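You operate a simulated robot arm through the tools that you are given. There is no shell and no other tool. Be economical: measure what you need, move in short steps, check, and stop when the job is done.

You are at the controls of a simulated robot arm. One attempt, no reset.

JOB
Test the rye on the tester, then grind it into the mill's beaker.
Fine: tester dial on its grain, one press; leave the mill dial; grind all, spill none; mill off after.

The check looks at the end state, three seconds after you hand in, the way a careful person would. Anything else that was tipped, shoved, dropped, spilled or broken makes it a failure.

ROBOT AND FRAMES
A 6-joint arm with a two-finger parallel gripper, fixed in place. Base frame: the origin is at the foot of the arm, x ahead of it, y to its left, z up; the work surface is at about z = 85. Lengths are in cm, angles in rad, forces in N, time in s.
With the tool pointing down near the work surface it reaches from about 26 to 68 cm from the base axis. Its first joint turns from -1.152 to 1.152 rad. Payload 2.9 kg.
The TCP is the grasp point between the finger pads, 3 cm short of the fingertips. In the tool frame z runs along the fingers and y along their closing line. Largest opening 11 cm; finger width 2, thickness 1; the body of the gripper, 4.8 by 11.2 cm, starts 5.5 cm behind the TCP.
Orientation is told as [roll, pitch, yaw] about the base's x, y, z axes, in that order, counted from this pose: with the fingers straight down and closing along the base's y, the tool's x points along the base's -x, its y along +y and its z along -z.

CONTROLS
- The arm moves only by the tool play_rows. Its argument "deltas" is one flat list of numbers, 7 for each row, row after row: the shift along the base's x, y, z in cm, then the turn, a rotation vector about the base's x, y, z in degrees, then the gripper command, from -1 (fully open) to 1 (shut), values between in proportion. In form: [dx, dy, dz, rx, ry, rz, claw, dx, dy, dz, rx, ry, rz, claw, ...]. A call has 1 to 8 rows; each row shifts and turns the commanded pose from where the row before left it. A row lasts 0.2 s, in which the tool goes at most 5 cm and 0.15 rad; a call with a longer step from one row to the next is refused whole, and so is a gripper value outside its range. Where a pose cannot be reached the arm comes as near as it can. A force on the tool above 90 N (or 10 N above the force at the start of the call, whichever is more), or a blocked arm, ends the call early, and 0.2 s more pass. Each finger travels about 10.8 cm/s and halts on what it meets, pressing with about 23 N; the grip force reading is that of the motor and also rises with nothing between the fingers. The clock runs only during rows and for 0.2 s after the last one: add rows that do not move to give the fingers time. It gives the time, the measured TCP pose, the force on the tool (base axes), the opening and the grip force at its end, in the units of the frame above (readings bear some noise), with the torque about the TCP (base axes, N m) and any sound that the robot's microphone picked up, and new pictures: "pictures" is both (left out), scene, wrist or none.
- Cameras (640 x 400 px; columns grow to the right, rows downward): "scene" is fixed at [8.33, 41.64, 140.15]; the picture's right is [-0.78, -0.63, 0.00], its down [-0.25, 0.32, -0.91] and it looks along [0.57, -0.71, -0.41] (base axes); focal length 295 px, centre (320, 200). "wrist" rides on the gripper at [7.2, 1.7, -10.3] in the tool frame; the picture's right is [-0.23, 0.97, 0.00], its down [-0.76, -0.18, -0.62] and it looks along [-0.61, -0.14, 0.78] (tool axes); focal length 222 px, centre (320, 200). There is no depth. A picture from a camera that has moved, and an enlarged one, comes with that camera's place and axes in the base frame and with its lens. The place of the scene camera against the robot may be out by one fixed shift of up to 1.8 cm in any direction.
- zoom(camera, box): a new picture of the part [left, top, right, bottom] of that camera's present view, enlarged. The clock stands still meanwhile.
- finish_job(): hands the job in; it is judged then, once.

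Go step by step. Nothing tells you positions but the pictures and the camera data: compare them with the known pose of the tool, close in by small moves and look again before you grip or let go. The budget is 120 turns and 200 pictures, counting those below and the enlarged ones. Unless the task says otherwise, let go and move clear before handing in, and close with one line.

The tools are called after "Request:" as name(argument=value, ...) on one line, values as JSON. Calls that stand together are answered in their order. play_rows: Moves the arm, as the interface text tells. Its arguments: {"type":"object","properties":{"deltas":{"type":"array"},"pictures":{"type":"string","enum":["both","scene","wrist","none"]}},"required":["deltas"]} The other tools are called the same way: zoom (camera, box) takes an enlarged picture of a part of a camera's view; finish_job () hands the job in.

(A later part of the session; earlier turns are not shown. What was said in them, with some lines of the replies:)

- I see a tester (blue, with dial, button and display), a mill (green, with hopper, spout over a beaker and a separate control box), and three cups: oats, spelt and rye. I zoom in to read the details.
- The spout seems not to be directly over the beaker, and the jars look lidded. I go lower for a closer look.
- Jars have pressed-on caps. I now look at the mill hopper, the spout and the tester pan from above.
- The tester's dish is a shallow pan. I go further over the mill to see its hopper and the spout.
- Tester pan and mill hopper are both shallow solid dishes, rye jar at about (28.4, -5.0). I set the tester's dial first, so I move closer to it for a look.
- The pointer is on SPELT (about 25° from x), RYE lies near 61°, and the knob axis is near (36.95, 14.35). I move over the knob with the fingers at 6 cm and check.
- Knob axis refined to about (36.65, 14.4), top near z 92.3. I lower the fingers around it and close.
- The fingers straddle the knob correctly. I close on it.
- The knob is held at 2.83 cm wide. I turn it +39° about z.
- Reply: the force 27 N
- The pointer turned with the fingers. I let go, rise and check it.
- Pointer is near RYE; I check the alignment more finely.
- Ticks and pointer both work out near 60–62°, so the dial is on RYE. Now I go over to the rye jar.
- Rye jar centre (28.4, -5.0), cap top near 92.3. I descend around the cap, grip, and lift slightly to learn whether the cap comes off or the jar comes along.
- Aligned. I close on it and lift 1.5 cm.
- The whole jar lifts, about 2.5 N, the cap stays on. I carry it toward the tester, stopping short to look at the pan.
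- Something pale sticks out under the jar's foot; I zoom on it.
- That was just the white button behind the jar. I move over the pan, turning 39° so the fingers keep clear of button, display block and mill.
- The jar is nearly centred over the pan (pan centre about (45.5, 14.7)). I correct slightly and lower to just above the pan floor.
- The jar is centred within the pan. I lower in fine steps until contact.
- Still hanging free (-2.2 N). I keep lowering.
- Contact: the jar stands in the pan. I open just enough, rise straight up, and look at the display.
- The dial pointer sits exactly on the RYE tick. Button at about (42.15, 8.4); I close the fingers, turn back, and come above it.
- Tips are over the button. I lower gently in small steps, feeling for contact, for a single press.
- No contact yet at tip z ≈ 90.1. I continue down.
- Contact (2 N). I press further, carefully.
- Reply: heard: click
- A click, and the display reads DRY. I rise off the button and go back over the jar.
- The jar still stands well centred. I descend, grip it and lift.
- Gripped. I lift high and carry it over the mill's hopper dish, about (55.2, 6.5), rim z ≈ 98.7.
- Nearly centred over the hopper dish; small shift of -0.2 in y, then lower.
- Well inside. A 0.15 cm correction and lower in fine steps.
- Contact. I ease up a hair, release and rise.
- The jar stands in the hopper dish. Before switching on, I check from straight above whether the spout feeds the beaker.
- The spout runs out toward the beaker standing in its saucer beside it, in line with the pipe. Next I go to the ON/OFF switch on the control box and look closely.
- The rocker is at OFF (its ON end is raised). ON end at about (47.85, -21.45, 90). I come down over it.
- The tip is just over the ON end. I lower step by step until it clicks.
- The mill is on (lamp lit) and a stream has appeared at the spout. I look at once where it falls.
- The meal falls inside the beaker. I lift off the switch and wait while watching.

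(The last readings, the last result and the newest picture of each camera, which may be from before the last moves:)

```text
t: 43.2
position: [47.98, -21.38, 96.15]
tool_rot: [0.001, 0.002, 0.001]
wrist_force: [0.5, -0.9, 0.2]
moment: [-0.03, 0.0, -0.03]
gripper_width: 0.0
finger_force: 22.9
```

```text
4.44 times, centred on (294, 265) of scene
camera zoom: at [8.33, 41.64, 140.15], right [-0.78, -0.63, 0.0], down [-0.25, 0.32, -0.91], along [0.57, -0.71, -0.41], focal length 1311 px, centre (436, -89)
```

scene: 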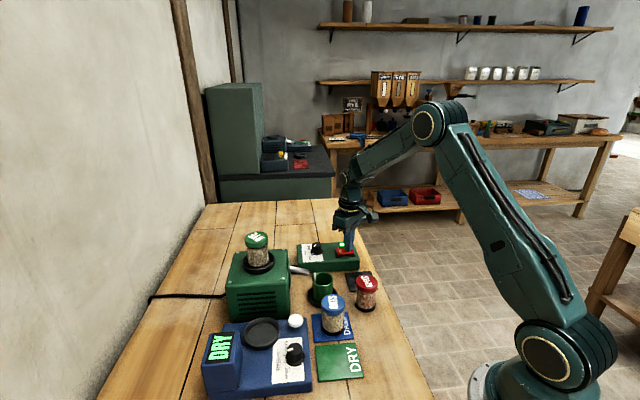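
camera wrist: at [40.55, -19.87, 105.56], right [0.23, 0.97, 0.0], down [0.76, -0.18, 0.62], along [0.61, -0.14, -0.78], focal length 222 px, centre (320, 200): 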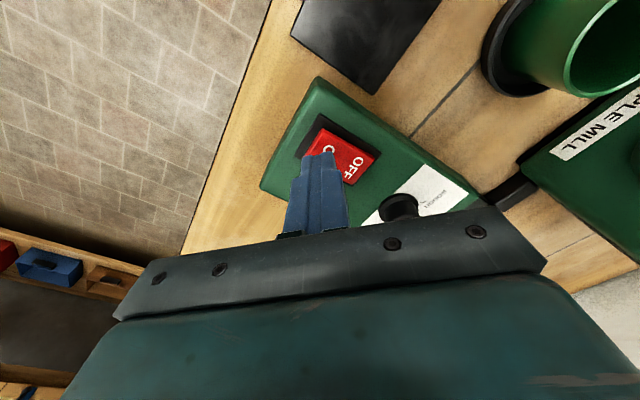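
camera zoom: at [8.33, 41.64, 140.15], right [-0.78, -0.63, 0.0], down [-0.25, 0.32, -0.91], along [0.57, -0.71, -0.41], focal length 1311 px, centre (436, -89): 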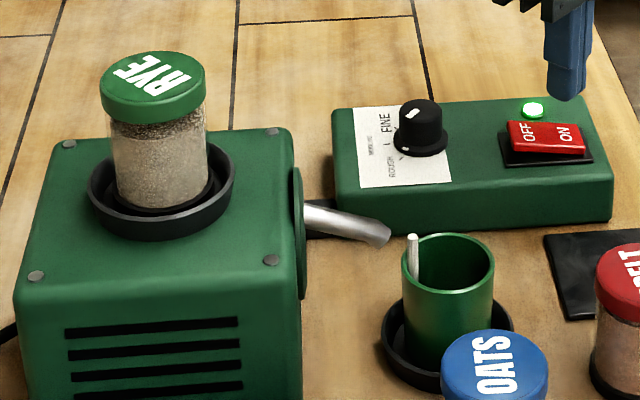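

The jar's level sinks and the stream stays in the beaker. I wait on.

Request:
play_rows(deltas=[0, 0, 0, 0, 0, 0, 1, 0, 0, 0, 0, 0, 0, 1, 0, 0, 0, 0, 0, 0, 1, 0, 0, 0, 0, 0, 0, 1, 0, 0, 0, 0, 0, 0, 1, 0, 0, 0, 0, 0, 0, 1, 0, 0, 0, 0, 0, 0, 1, 0, 0, 0, 0, 0, 0, 1], pictures="none")

Request:
play_rows(deltas=[0, 0, 0, 0, 0, 0, 1, 0, 0, 0, 0, 0, 0, 1, 0, 0, 0, 0, 0, 0, 1, 0, 0, 0, 0, 0, 0, 1, 0, 0, 0, 0, 0, 0, 1, 0, 0, 0, 0, 0, 0, 1, 0, 0, 0, 0, 0, 0, 1, 0, 0, 0, 0, 0, 0, 1], pictures="none")

Request:
zoom(camera="scene", box=[230, 220, 358, 310])

```text
t: 45.0
position: [48.04, -21.25, 96.17]
tool_rot: [0.002, 0.0, -0.001]
wrist_force: [0.3, -0.8, 0.1]
moment: [0.01, 0.02, -0.04]
gripper_width: 0.0
finger_force: 23.3
```

```text
t: 46.8
position: [47.85, -21.25, 96.25]
tool_rot: [0.001, 0.0, 0.001]
wrist_force: [0.6, -0.2, 0.3]
moment: [0.0, -0.02, -0.02]
gripper_width: 0.0
finger_force: 22.8
```

```text
4.44 times, centred on (294, 265) of scene
camera zoom: at [8.33, 41.64, 140.15], right [-0.78, -0.63, 0.0], down [-0.25, 0.32, -0.91], along [0.57, -0.71, -0.41], focal length 1311 px, centre (436, -89)
```

zoom: 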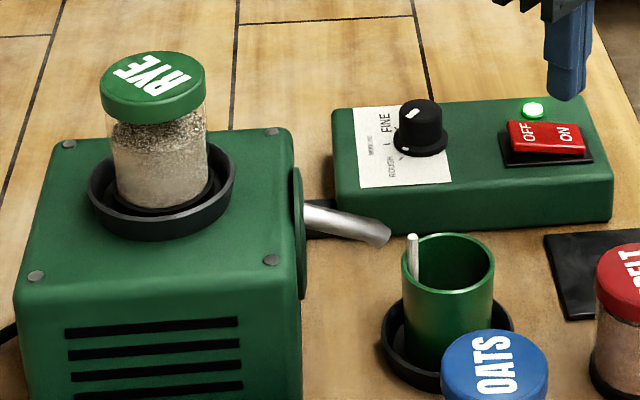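

Steady progress; I keep waiting.

Request:
play_rows(deltas=[0, 0, 0, 0, 0, 0, 1, 0, 0, 0, 0, 0, 0, 1, 0, 0, 0, 0, 0, 0, 1, 0, 0, 0, 0, 0, 0, 1, 0, 0, 0, 0, 0, 0, 1, 0, 0, 0, 0, 0, 0, 1, 0, 0, 0, 0, 0, 0, 1, 0, 0, 0, 0, 0, 0, 1], pictures="none")

Request:
play_rows(deltas=[0, 0, 0, 0, 0, 0, 1, 0, 0, 0, 0, 0, 0, 1, 0, 0, 0, 0, 0, 0, 1, 0, 0, 0, 0, 0, 0, 1, 0, 0, 0, 0, 0, 0, 1, 0, 0, 0, 0, 0, 0, 1, 0, 0, 0, 0, 0, 0, 1, 0, 0, 0, 0, 0, 0, 1], pictures="none")

Request:
play_rows(deltas=[0, 0, 0, 0, 0, 0, 1, 0, 0, 0, 0, 0, 0, 1, 0, 0, 0, 0, 0, 0, 1, 0, 0, 0, 0, 0, 0, 1, 0, 0, 0, 0, 0, 0, 1, 0, 0, 0, 0, 0, 0, 1, 0, 0, 0, 0, 0, 0, 1, 0, 0, 0, 0, 0, 0, 1], pictures="none")

Request:
zoom(camera="scene", box=[230, 220, 358, 310])

```text
t: 48.6
position: [48.02, -21.29, 96.17]
tool_rot: [-0.001, -0.001, 0.0]
wrist_force: [0.5, -0.3, -0.1]
moment: [0.0, 0.04, -0.01]
gripper_width: 0.0
finger_force: 23.2
```

```text
t: 50.4
position: [48.08, -21.39, 96.22]
tool_rot: [-0.001, 0.001, 0.001]
wrist_force: [0.1, 0.2, 0.6]
moment: [0.01, 0.01, -0.01]
gripper_width: 0.01
finger_force: 22.7
```

```text
t: 52.2
position: [47.98, -21.2, 96.26]
tool_rot: [0.002, 0.0, 0.001]
wrist_force: [-0.5, 0.0, 0.0]
moment: [0.02, -0.01, 0.01]
gripper_width: 0.0
finger_force: 23.6
```

```text
4.44 times, centred on (294, 265) of scene
camera zoom: at [8.33, 41.64, 140.15], right [-0.78, -0.63, 0.0], down [-0.25, 0.32, -0.91], along [0.57, -0.71, -0.41], focal length 1311 px, centre (436, -89)
```

zoom: 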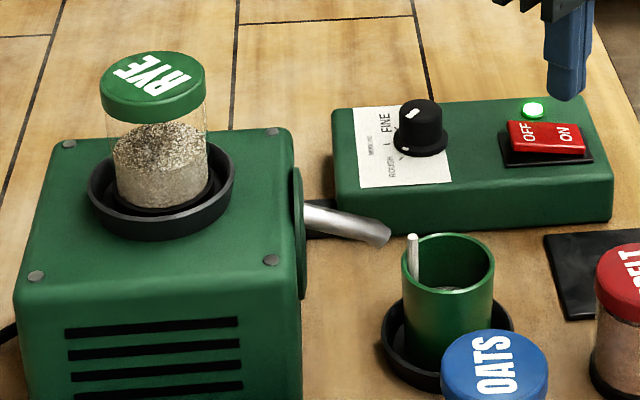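

About half is ground and the beaker is filling. I keep waiting.

Request:
play_rows(deltas=[0, 0, 0, 0, 0, 0, 1, 0, 0, 0, 0, 0, 0, 1, 0, 0, 0, 0, 0, 0, 1, 0, 0, 0, 0, 0, 0, 1, 0, 0, 0, 0, 0, 0, 1, 0, 0, 0, 0, 0, 0, 1, 0, 0, 0, 0, 0, 0, 1, 0, 0, 0, 0, 0, 0, 1], pictures="none")

Request:
play_rows(deltas=[0, 0, 0, 0, 0, 0, 1, 0, 0, 0, 0, 0, 0, 1, 0, 0, 0, 0, 0, 0, 1, 0, 0, 0, 0, 0, 0, 1, 0, 0, 0, 0, 0, 0, 1, 0, 0, 0, 0, 0, 0, 1, 0, 0, 0, 0, 0, 0, 1, 0, 0, 0, 0, 0, 0, 1], pictures="none")

Request:
play_rows(deltas=[0, 0, 0, 0, 0, 0, 1, 0, 0, 0, 0, 0, 0, 1, 0, 0, 0, 0, 0, 0, 1, 0, 0, 0, 0, 0, 0, 1, 0, 0, 0, 0, 0, 0, 1, 0, 0, 0, 0, 0, 0, 1, 0, 0, 0, 0, 0, 0, 1, 0, 0, 0, 0, 0, 0, 1], pictures="none")

Request:
zoom(camera="scene", box=[230, 220, 358, 310])

```text
t: 54.0
position: [48.03, -21.26, 96.24]
tool_rot: [0.0, -0.001, -0.001]
wrist_force: [-0.2, -0.4, -0.5]
moment: [-0.02, -0.04, -0.02]
gripper_width: 0.01
finger_force: 22.6
```

```text
t: 55.8
position: [48.04, -21.24, 96.19]
tool_rot: [0.0, 0.0, -0.001]
wrist_force: [-0.3, -0.6, -0.2]
moment: [-0.04, 0.01, -0.02]
gripper_width: 0.01
finger_force: 22.6
```

```text
t: 57.6
position: [47.94, -21.2, 96.15]
tool_rot: [0.0, 0.002, 0.002]
wrist_force: [0.5, -0.2, 0.1]
moment: [-0.01, 0.02, -0.01]
gripper_width: 0.0
finger_force: 22.9
```

```text
4.44 times, centred on (294, 265) of scene
camera zoom: at [8.33, 41.64, 140.15], right [-0.78, -0.63, 0.0], down [-0.25, 0.32, -0.91], along [0.57, -0.71, -0.41], focal length 1311 px, centre (436, -89)
```

zoom: 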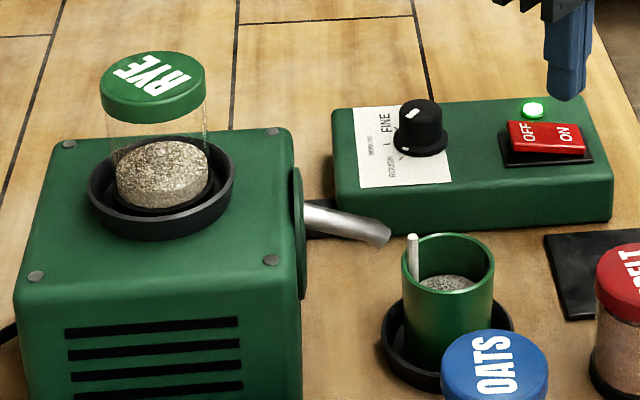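

Roughly three quarters done. I wait further.

Request:
play_rows(deltas=[0, 0, 0, 0, 0, 0, 1, 0, 0, 0, 0, 0, 0, 1, 0, 0, 0, 0, 0, 0, 1, 0, 0, 0, 0, 0, 0, 1, 0, 0, 0, 0, 0, 0, 1, 0, 0, 0, 0, 0, 0, 1, 0, 0, 0, 0, 0, 0, 1, 0, 0, 0, 0, 0, 0, 1], pictures="none")

Request:
play_rows(deltas=[0, 0, 0, 0, 0, 0, 1, 0, 0, 0, 0, 0, 0, 1, 0, 0, 0, 0, 0, 0, 1, 0, 0, 0, 0, 0, 0, 1, 0, 0, 0, 0, 0, 0, 1, 0, 0, 0, 0, 0, 0, 1, 0, 0, 0, 0, 0, 0, 1, 0, 0, 0, 0, 0, 0, 1], pictures="none")

Request:
play_rows(deltas=[0, 0, 0, 0, 0, 0, 1, 0, 0, 0, 0, 0, 0, 1, 0, 0, 0, 0, 0, 0, 1, 0, 0, 0, 0, 0, 0, 1, 0, 0, 0, 0, 0, 0, 1, 0, 0, 0, 0, 0, 0, 1, 0, 0, 0, 0, 0, 0, 1, 0, 0, 0, 0, 0, 0, 1], pictures="none")

Request:
zoom(camera="scene", box=[230, 220, 358, 310])

```text
t: 59.4
position: [48.05, -21.22, 96.22]
tool_rot: [0.0, 0.001, 0.0]
wrist_force: [0.1, 0.3, -0.2]
moment: [0.02, 0.0, 0.01]
gripper_width: 0.02
finger_force: 23.2
```

```text
t: 61.2
position: [47.99, -21.23, 96.18]
tool_rot: [-0.002, 0.0, -0.002]
wrist_force: [0.9, -1.1, 0.9]
moment: [0.0, -0.02, 0.05]
gripper_width: 0.02
finger_force: 23.0
```

```text
t: 63.0
position: [47.96, -21.28, 96.25]
tool_rot: [0.001, 0.0, -0.001]
wrist_force: [0.8, 0.2, -0.6]
moment: [0.02, 0.02, -0.02]
gripper_width: 0.01
finger_force: 23.3
```

```text
4.44 times, centred on (294, 265) of scene
camera zoom: at [8.33, 41.64, 140.15], right [-0.78, -0.63, 0.0], down [-0.25, 0.32, -0.91], along [0.57, -0.71, -0.41], focal length 1311 px, centre (436, -89)
```

zoom: 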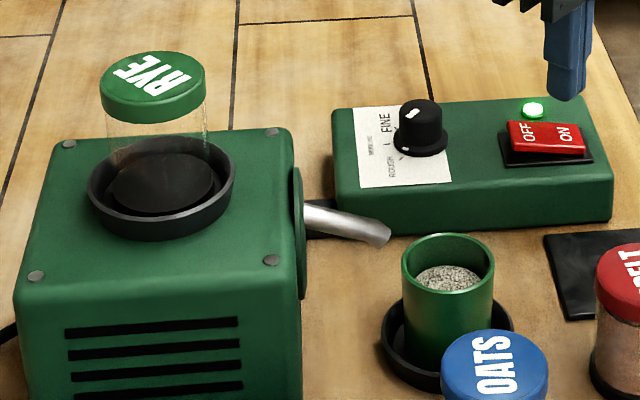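

The jar is empty, the stream has stopped, and the meal is in the beaker. Now I go to the OFF end of the switch.

Request:
play_rows(deltas=[1.05, 0.95, 0, 0, 0, 0, 1, 1.05, 0.95, 0, 0, 0, 0, 1, 0, 0, -1.2, 0, 0, 0, 1, 0, 0, 0, 0, 0, 0, 1])

Request:
zoom(camera="wrist", box=[240, 60, 400, 180])

Request:
zoom(camera="scene", box=[290, 225, 370, 275])

```text
t: 64.0
position: [50.11, -19.41, 95.04]
tool_rot: [0.0, 0.0, -0.001]
wrist_force: [-0.7, 0.5, -0.3]
moment: [-0.04, -0.03, 0.03]
gripper_width: 0.0
finger_force: 22.6
camera wrist: at [42.99, -17.69, 105.46], right [0.23, 0.97, 0.0], down [0.76, -0.18, 0.62], along [0.61, -0.14, -0.78], focal length 222 px, centre (320, 200)
```

scene: 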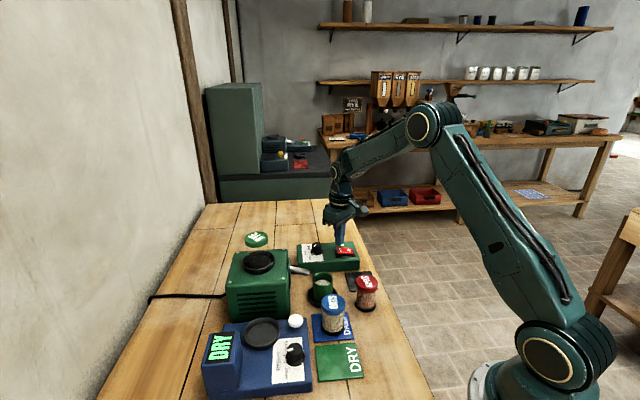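
wrist: 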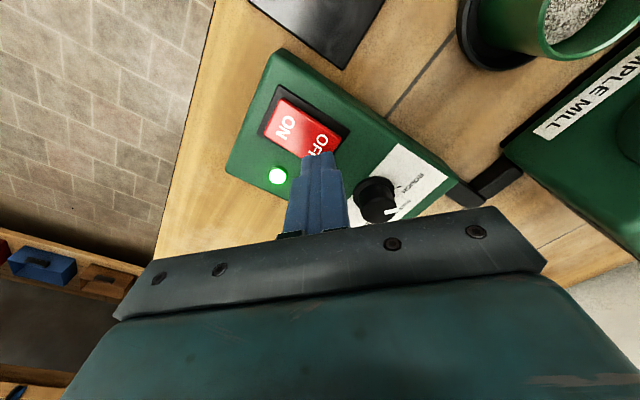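

```text
3.33 times, centred on (320, 120) of wrist
camera zoom: at [42.99, -17.69, 105.46], right [0.23, 0.97, 0.0], down [0.76, -0.18, 0.62], along [0.61, -0.14, -0.78], focal length 740 px, centre (320, 467)
```

zoom: 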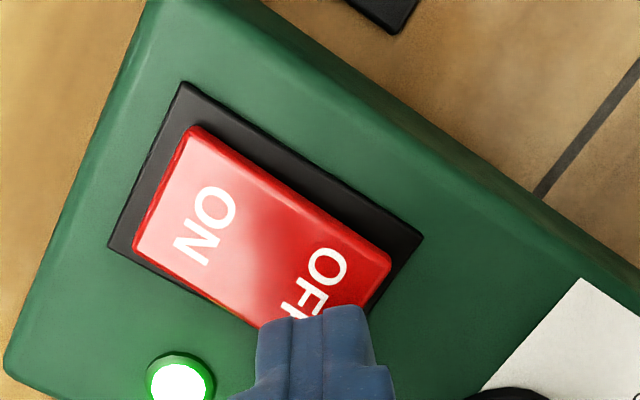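

```text
8.00 times, centred on (330, 250) of scene
camera zoom: at [8.33, 41.64, 140.15], right [-0.78, -0.63, 0.0], down [-0.25, 0.32, -0.91], along [0.57, -0.71, -0.41], focal length 2360 px, centre (240, -200)
```

zoom: 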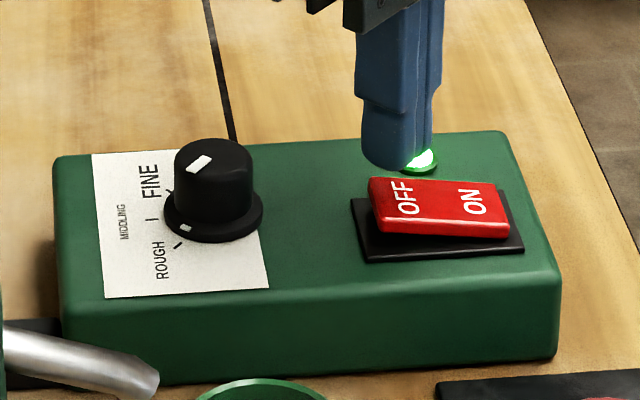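

Tip over the OFF end; a small shift of (0.25, 0.2) and then I press down.

Request:
play_rows(deltas=[0.25, 0.2, -0.6, 0, 0, 0, 1, 0, 0, -0.5, 0, 0, 0, 1, 0, 0, 0, 0, 0, 0, 1], pictures="none")

Request:
play_rows(deltas=[0, 0, -0.3, 0, 0, 0, 1, 0, 0, -0.3, 0, 0, 0, 1, 0, 0, 0, 0, 0, 0, 1], pictures="none")

Request:
zoom(camera="scene", box=[290, 225, 370, 275])

```text
t: 64.8
position: [50.33, -19.21, 93.99]
tool_rot: [0.0, 0.0, 0.001]
wrist_force: [0.9, -0.1, -0.3]
moment: [-0.01, 0.01, 0.02]
gripper_width: 0.02
finger_force: 23.0
```

```text
t: 65.6
position: [50.41, -19.11, 93.33]
tool_rot: [0.0, 0.001, 0.0]
wrist_force: [0.0, 1.0, 0.6]
moment: [0.05, 0.01, 0.04]
gripper_width: 0.02
finger_force: 23.2
```

```text
8.00 times, centred on (330, 250) of scene
camera zoom: at [8.33, 41.65, 140.15], right [-0.78, -0.63, 0.0], down [-0.25, 0.32, -0.91], along [0.57, -0.71, -0.41], focal length 2360 px, centre (240, -200)
```

zoom: 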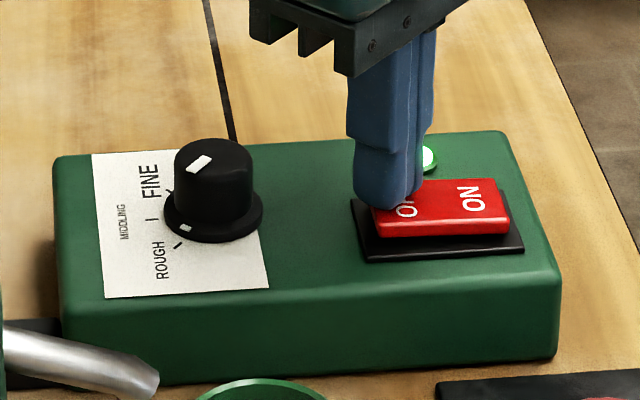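

Just at contact, lamp still lit. A bit further down.

Request:
play_rows(deltas=[0, 0, -0.25, 0, 0, 0, 1, 0, 0, 0, 0, 0, 0, 1], pictures="none")

Request:
zoom(camera="scene", box=[290, 225, 370, 275])

```text
t: 66.2
position: [50.43, -19.21, 93.28]
tool_rot: [0.0, -0.003, 0.0]
wrist_force: [-2.5, 0.2, 8.1]
moment: [-0.08, 0.17, -0.06]
gripper_width: 0.0
finger_force: 23.1
```

```text
8.00 times, centred on (330, 250) of scene
camera zoom: at [8.31, 41.65, 140.14], right [-0.78, -0.63, 0.0], down [-0.25, 0.32, -0.91], along [0.57, -0.71, -0.41], focal length 2360 px, centre (240, -200)
```

zoom: 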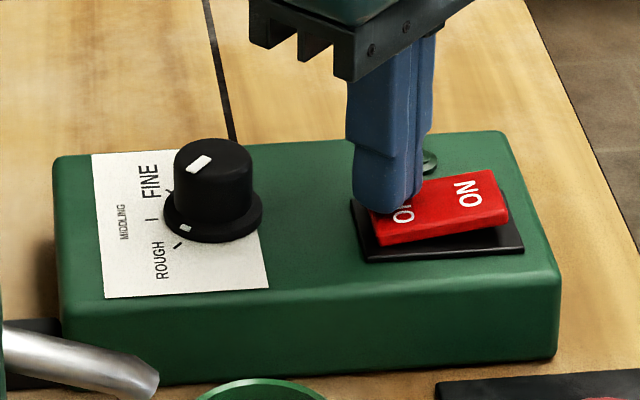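

The rocker has tipped to OFF and the lamp is out. I rise clear and check the whole scene.

Request:
play_rows(deltas=[0, 0, 2, 0, 0, 0, 1, 0, 0, 4, 0, 0, 0, 1, 0, 0, 5, 0, 0, 0, 1, -2, 0, 5, 0, 0, 0, 1, 0, 0, 0, 0, 0, 0, 1])

Request:
zoom(camera="scene", box=[200, 230, 424, 370])

Request:
zoom(camera="scene", box=[290, 235, 370, 310])

```text
refused: row 4 steps farther than a row can; nothing moved
```

```text
2.86 times, centred on (312, 300) of scene
camera zoom: at [8.31, 41.65, 140.14], right [-0.78, -0.63, 0.0], down [-0.25, 0.32, -0.91], along [0.57, -0.71, -0.41], focal length 843 px, centre (343, -86)
```

zoom: 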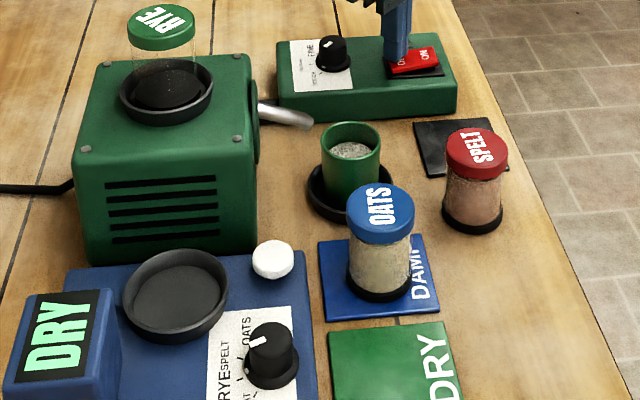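

```text
5.33 times, centred on (330, 272) of scene
camera zoom: at [8.31, 41.65, 140.14], right [-0.78, -0.63, 0.0], down [-0.25, 0.32, -0.91], along [0.57, -0.71, -0.41], focal length 1573 px, centre (267, -187)
```

zoom: 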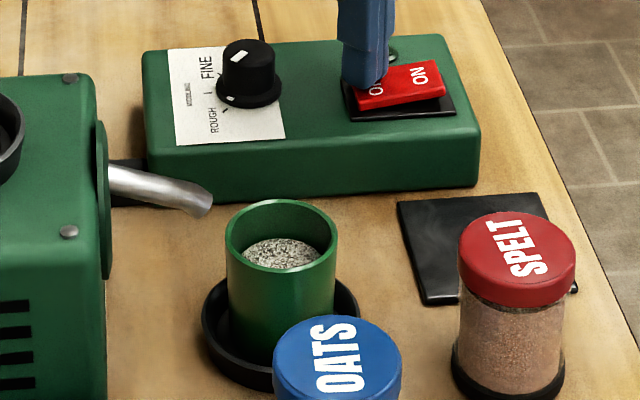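

That move was refused for too long a step; I rise with shorter rows and confirm the switch stays off.

Request:
play_rows(deltas=[0, 0, 2, 0, 0, 0, 1, 0, 0, 4, 0, 0, 0, 1, 0, 0, 4, 0, 0, 0, 1, 0, 0, 4, 0, 0, 0, 1, 0, 0, 0, 0, 0, 0, 1])

Request:
zoom(camera="scene", box=[230, 225, 374, 315])

```text
t: 67.4
position: [50.76, -19.01, 107.13]
tool_rot: [-0.001, 0.0, 0.001]
wrist_force: [-0.7, -0.3, -0.1]
moment: [-0.03, -0.01, 0.0]
gripper_width: 0.01
finger_force: 22.4
camera wrist: at [43.47, -17.42, 117.56], right [0.23, 0.97, 0.0], down [0.76, -0.18, 0.62], along [0.61, -0.14, -0.78], focal length 222 px, centre (320, 200)
```

scene: 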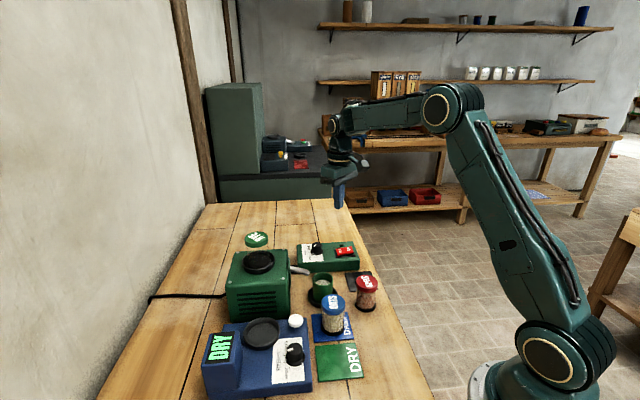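
wrist: 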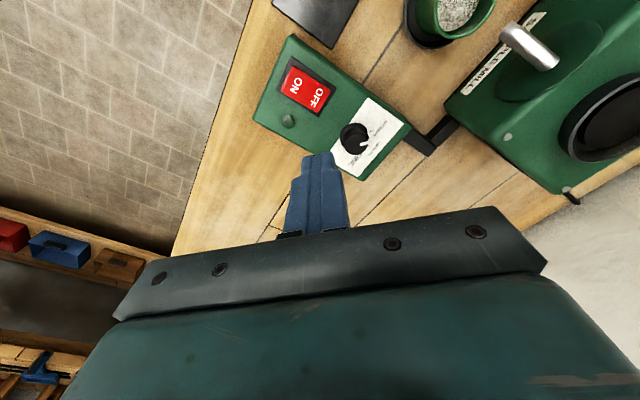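

```text
4.44 times, centred on (302, 270) of scene
camera zoom: at [8.33, 41.64, 140.15], right [-0.78, -0.63, 0.0], down [-0.25, 0.32, -0.91], along [0.57, -0.71, -0.41], focal length 1311 px, centre (400, -111)
```

zoom: 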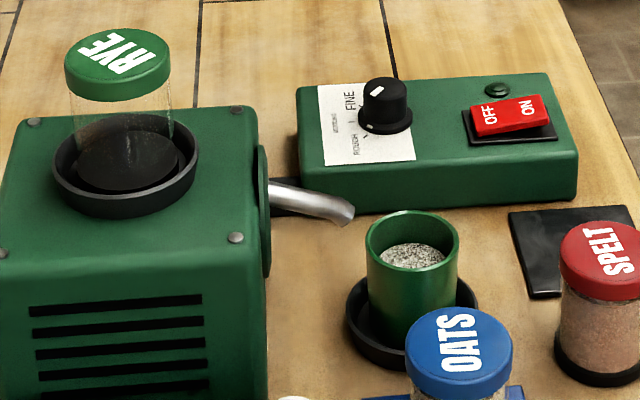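

The mill is off, the jar is empty, the meal is in the beaker, nothing is spilled and everything else stands where it was. I hand in.

Request:
finish_job()

```text
The job is handed in.
```

The rye is tested and ground. With the tester dial on RYE, one press read DRY. The whole jar went through the mill into the beaker with no spill that I could see. The mill is off, its dial was not touched, and the empty rye jar is still in the mill's hopper dish.
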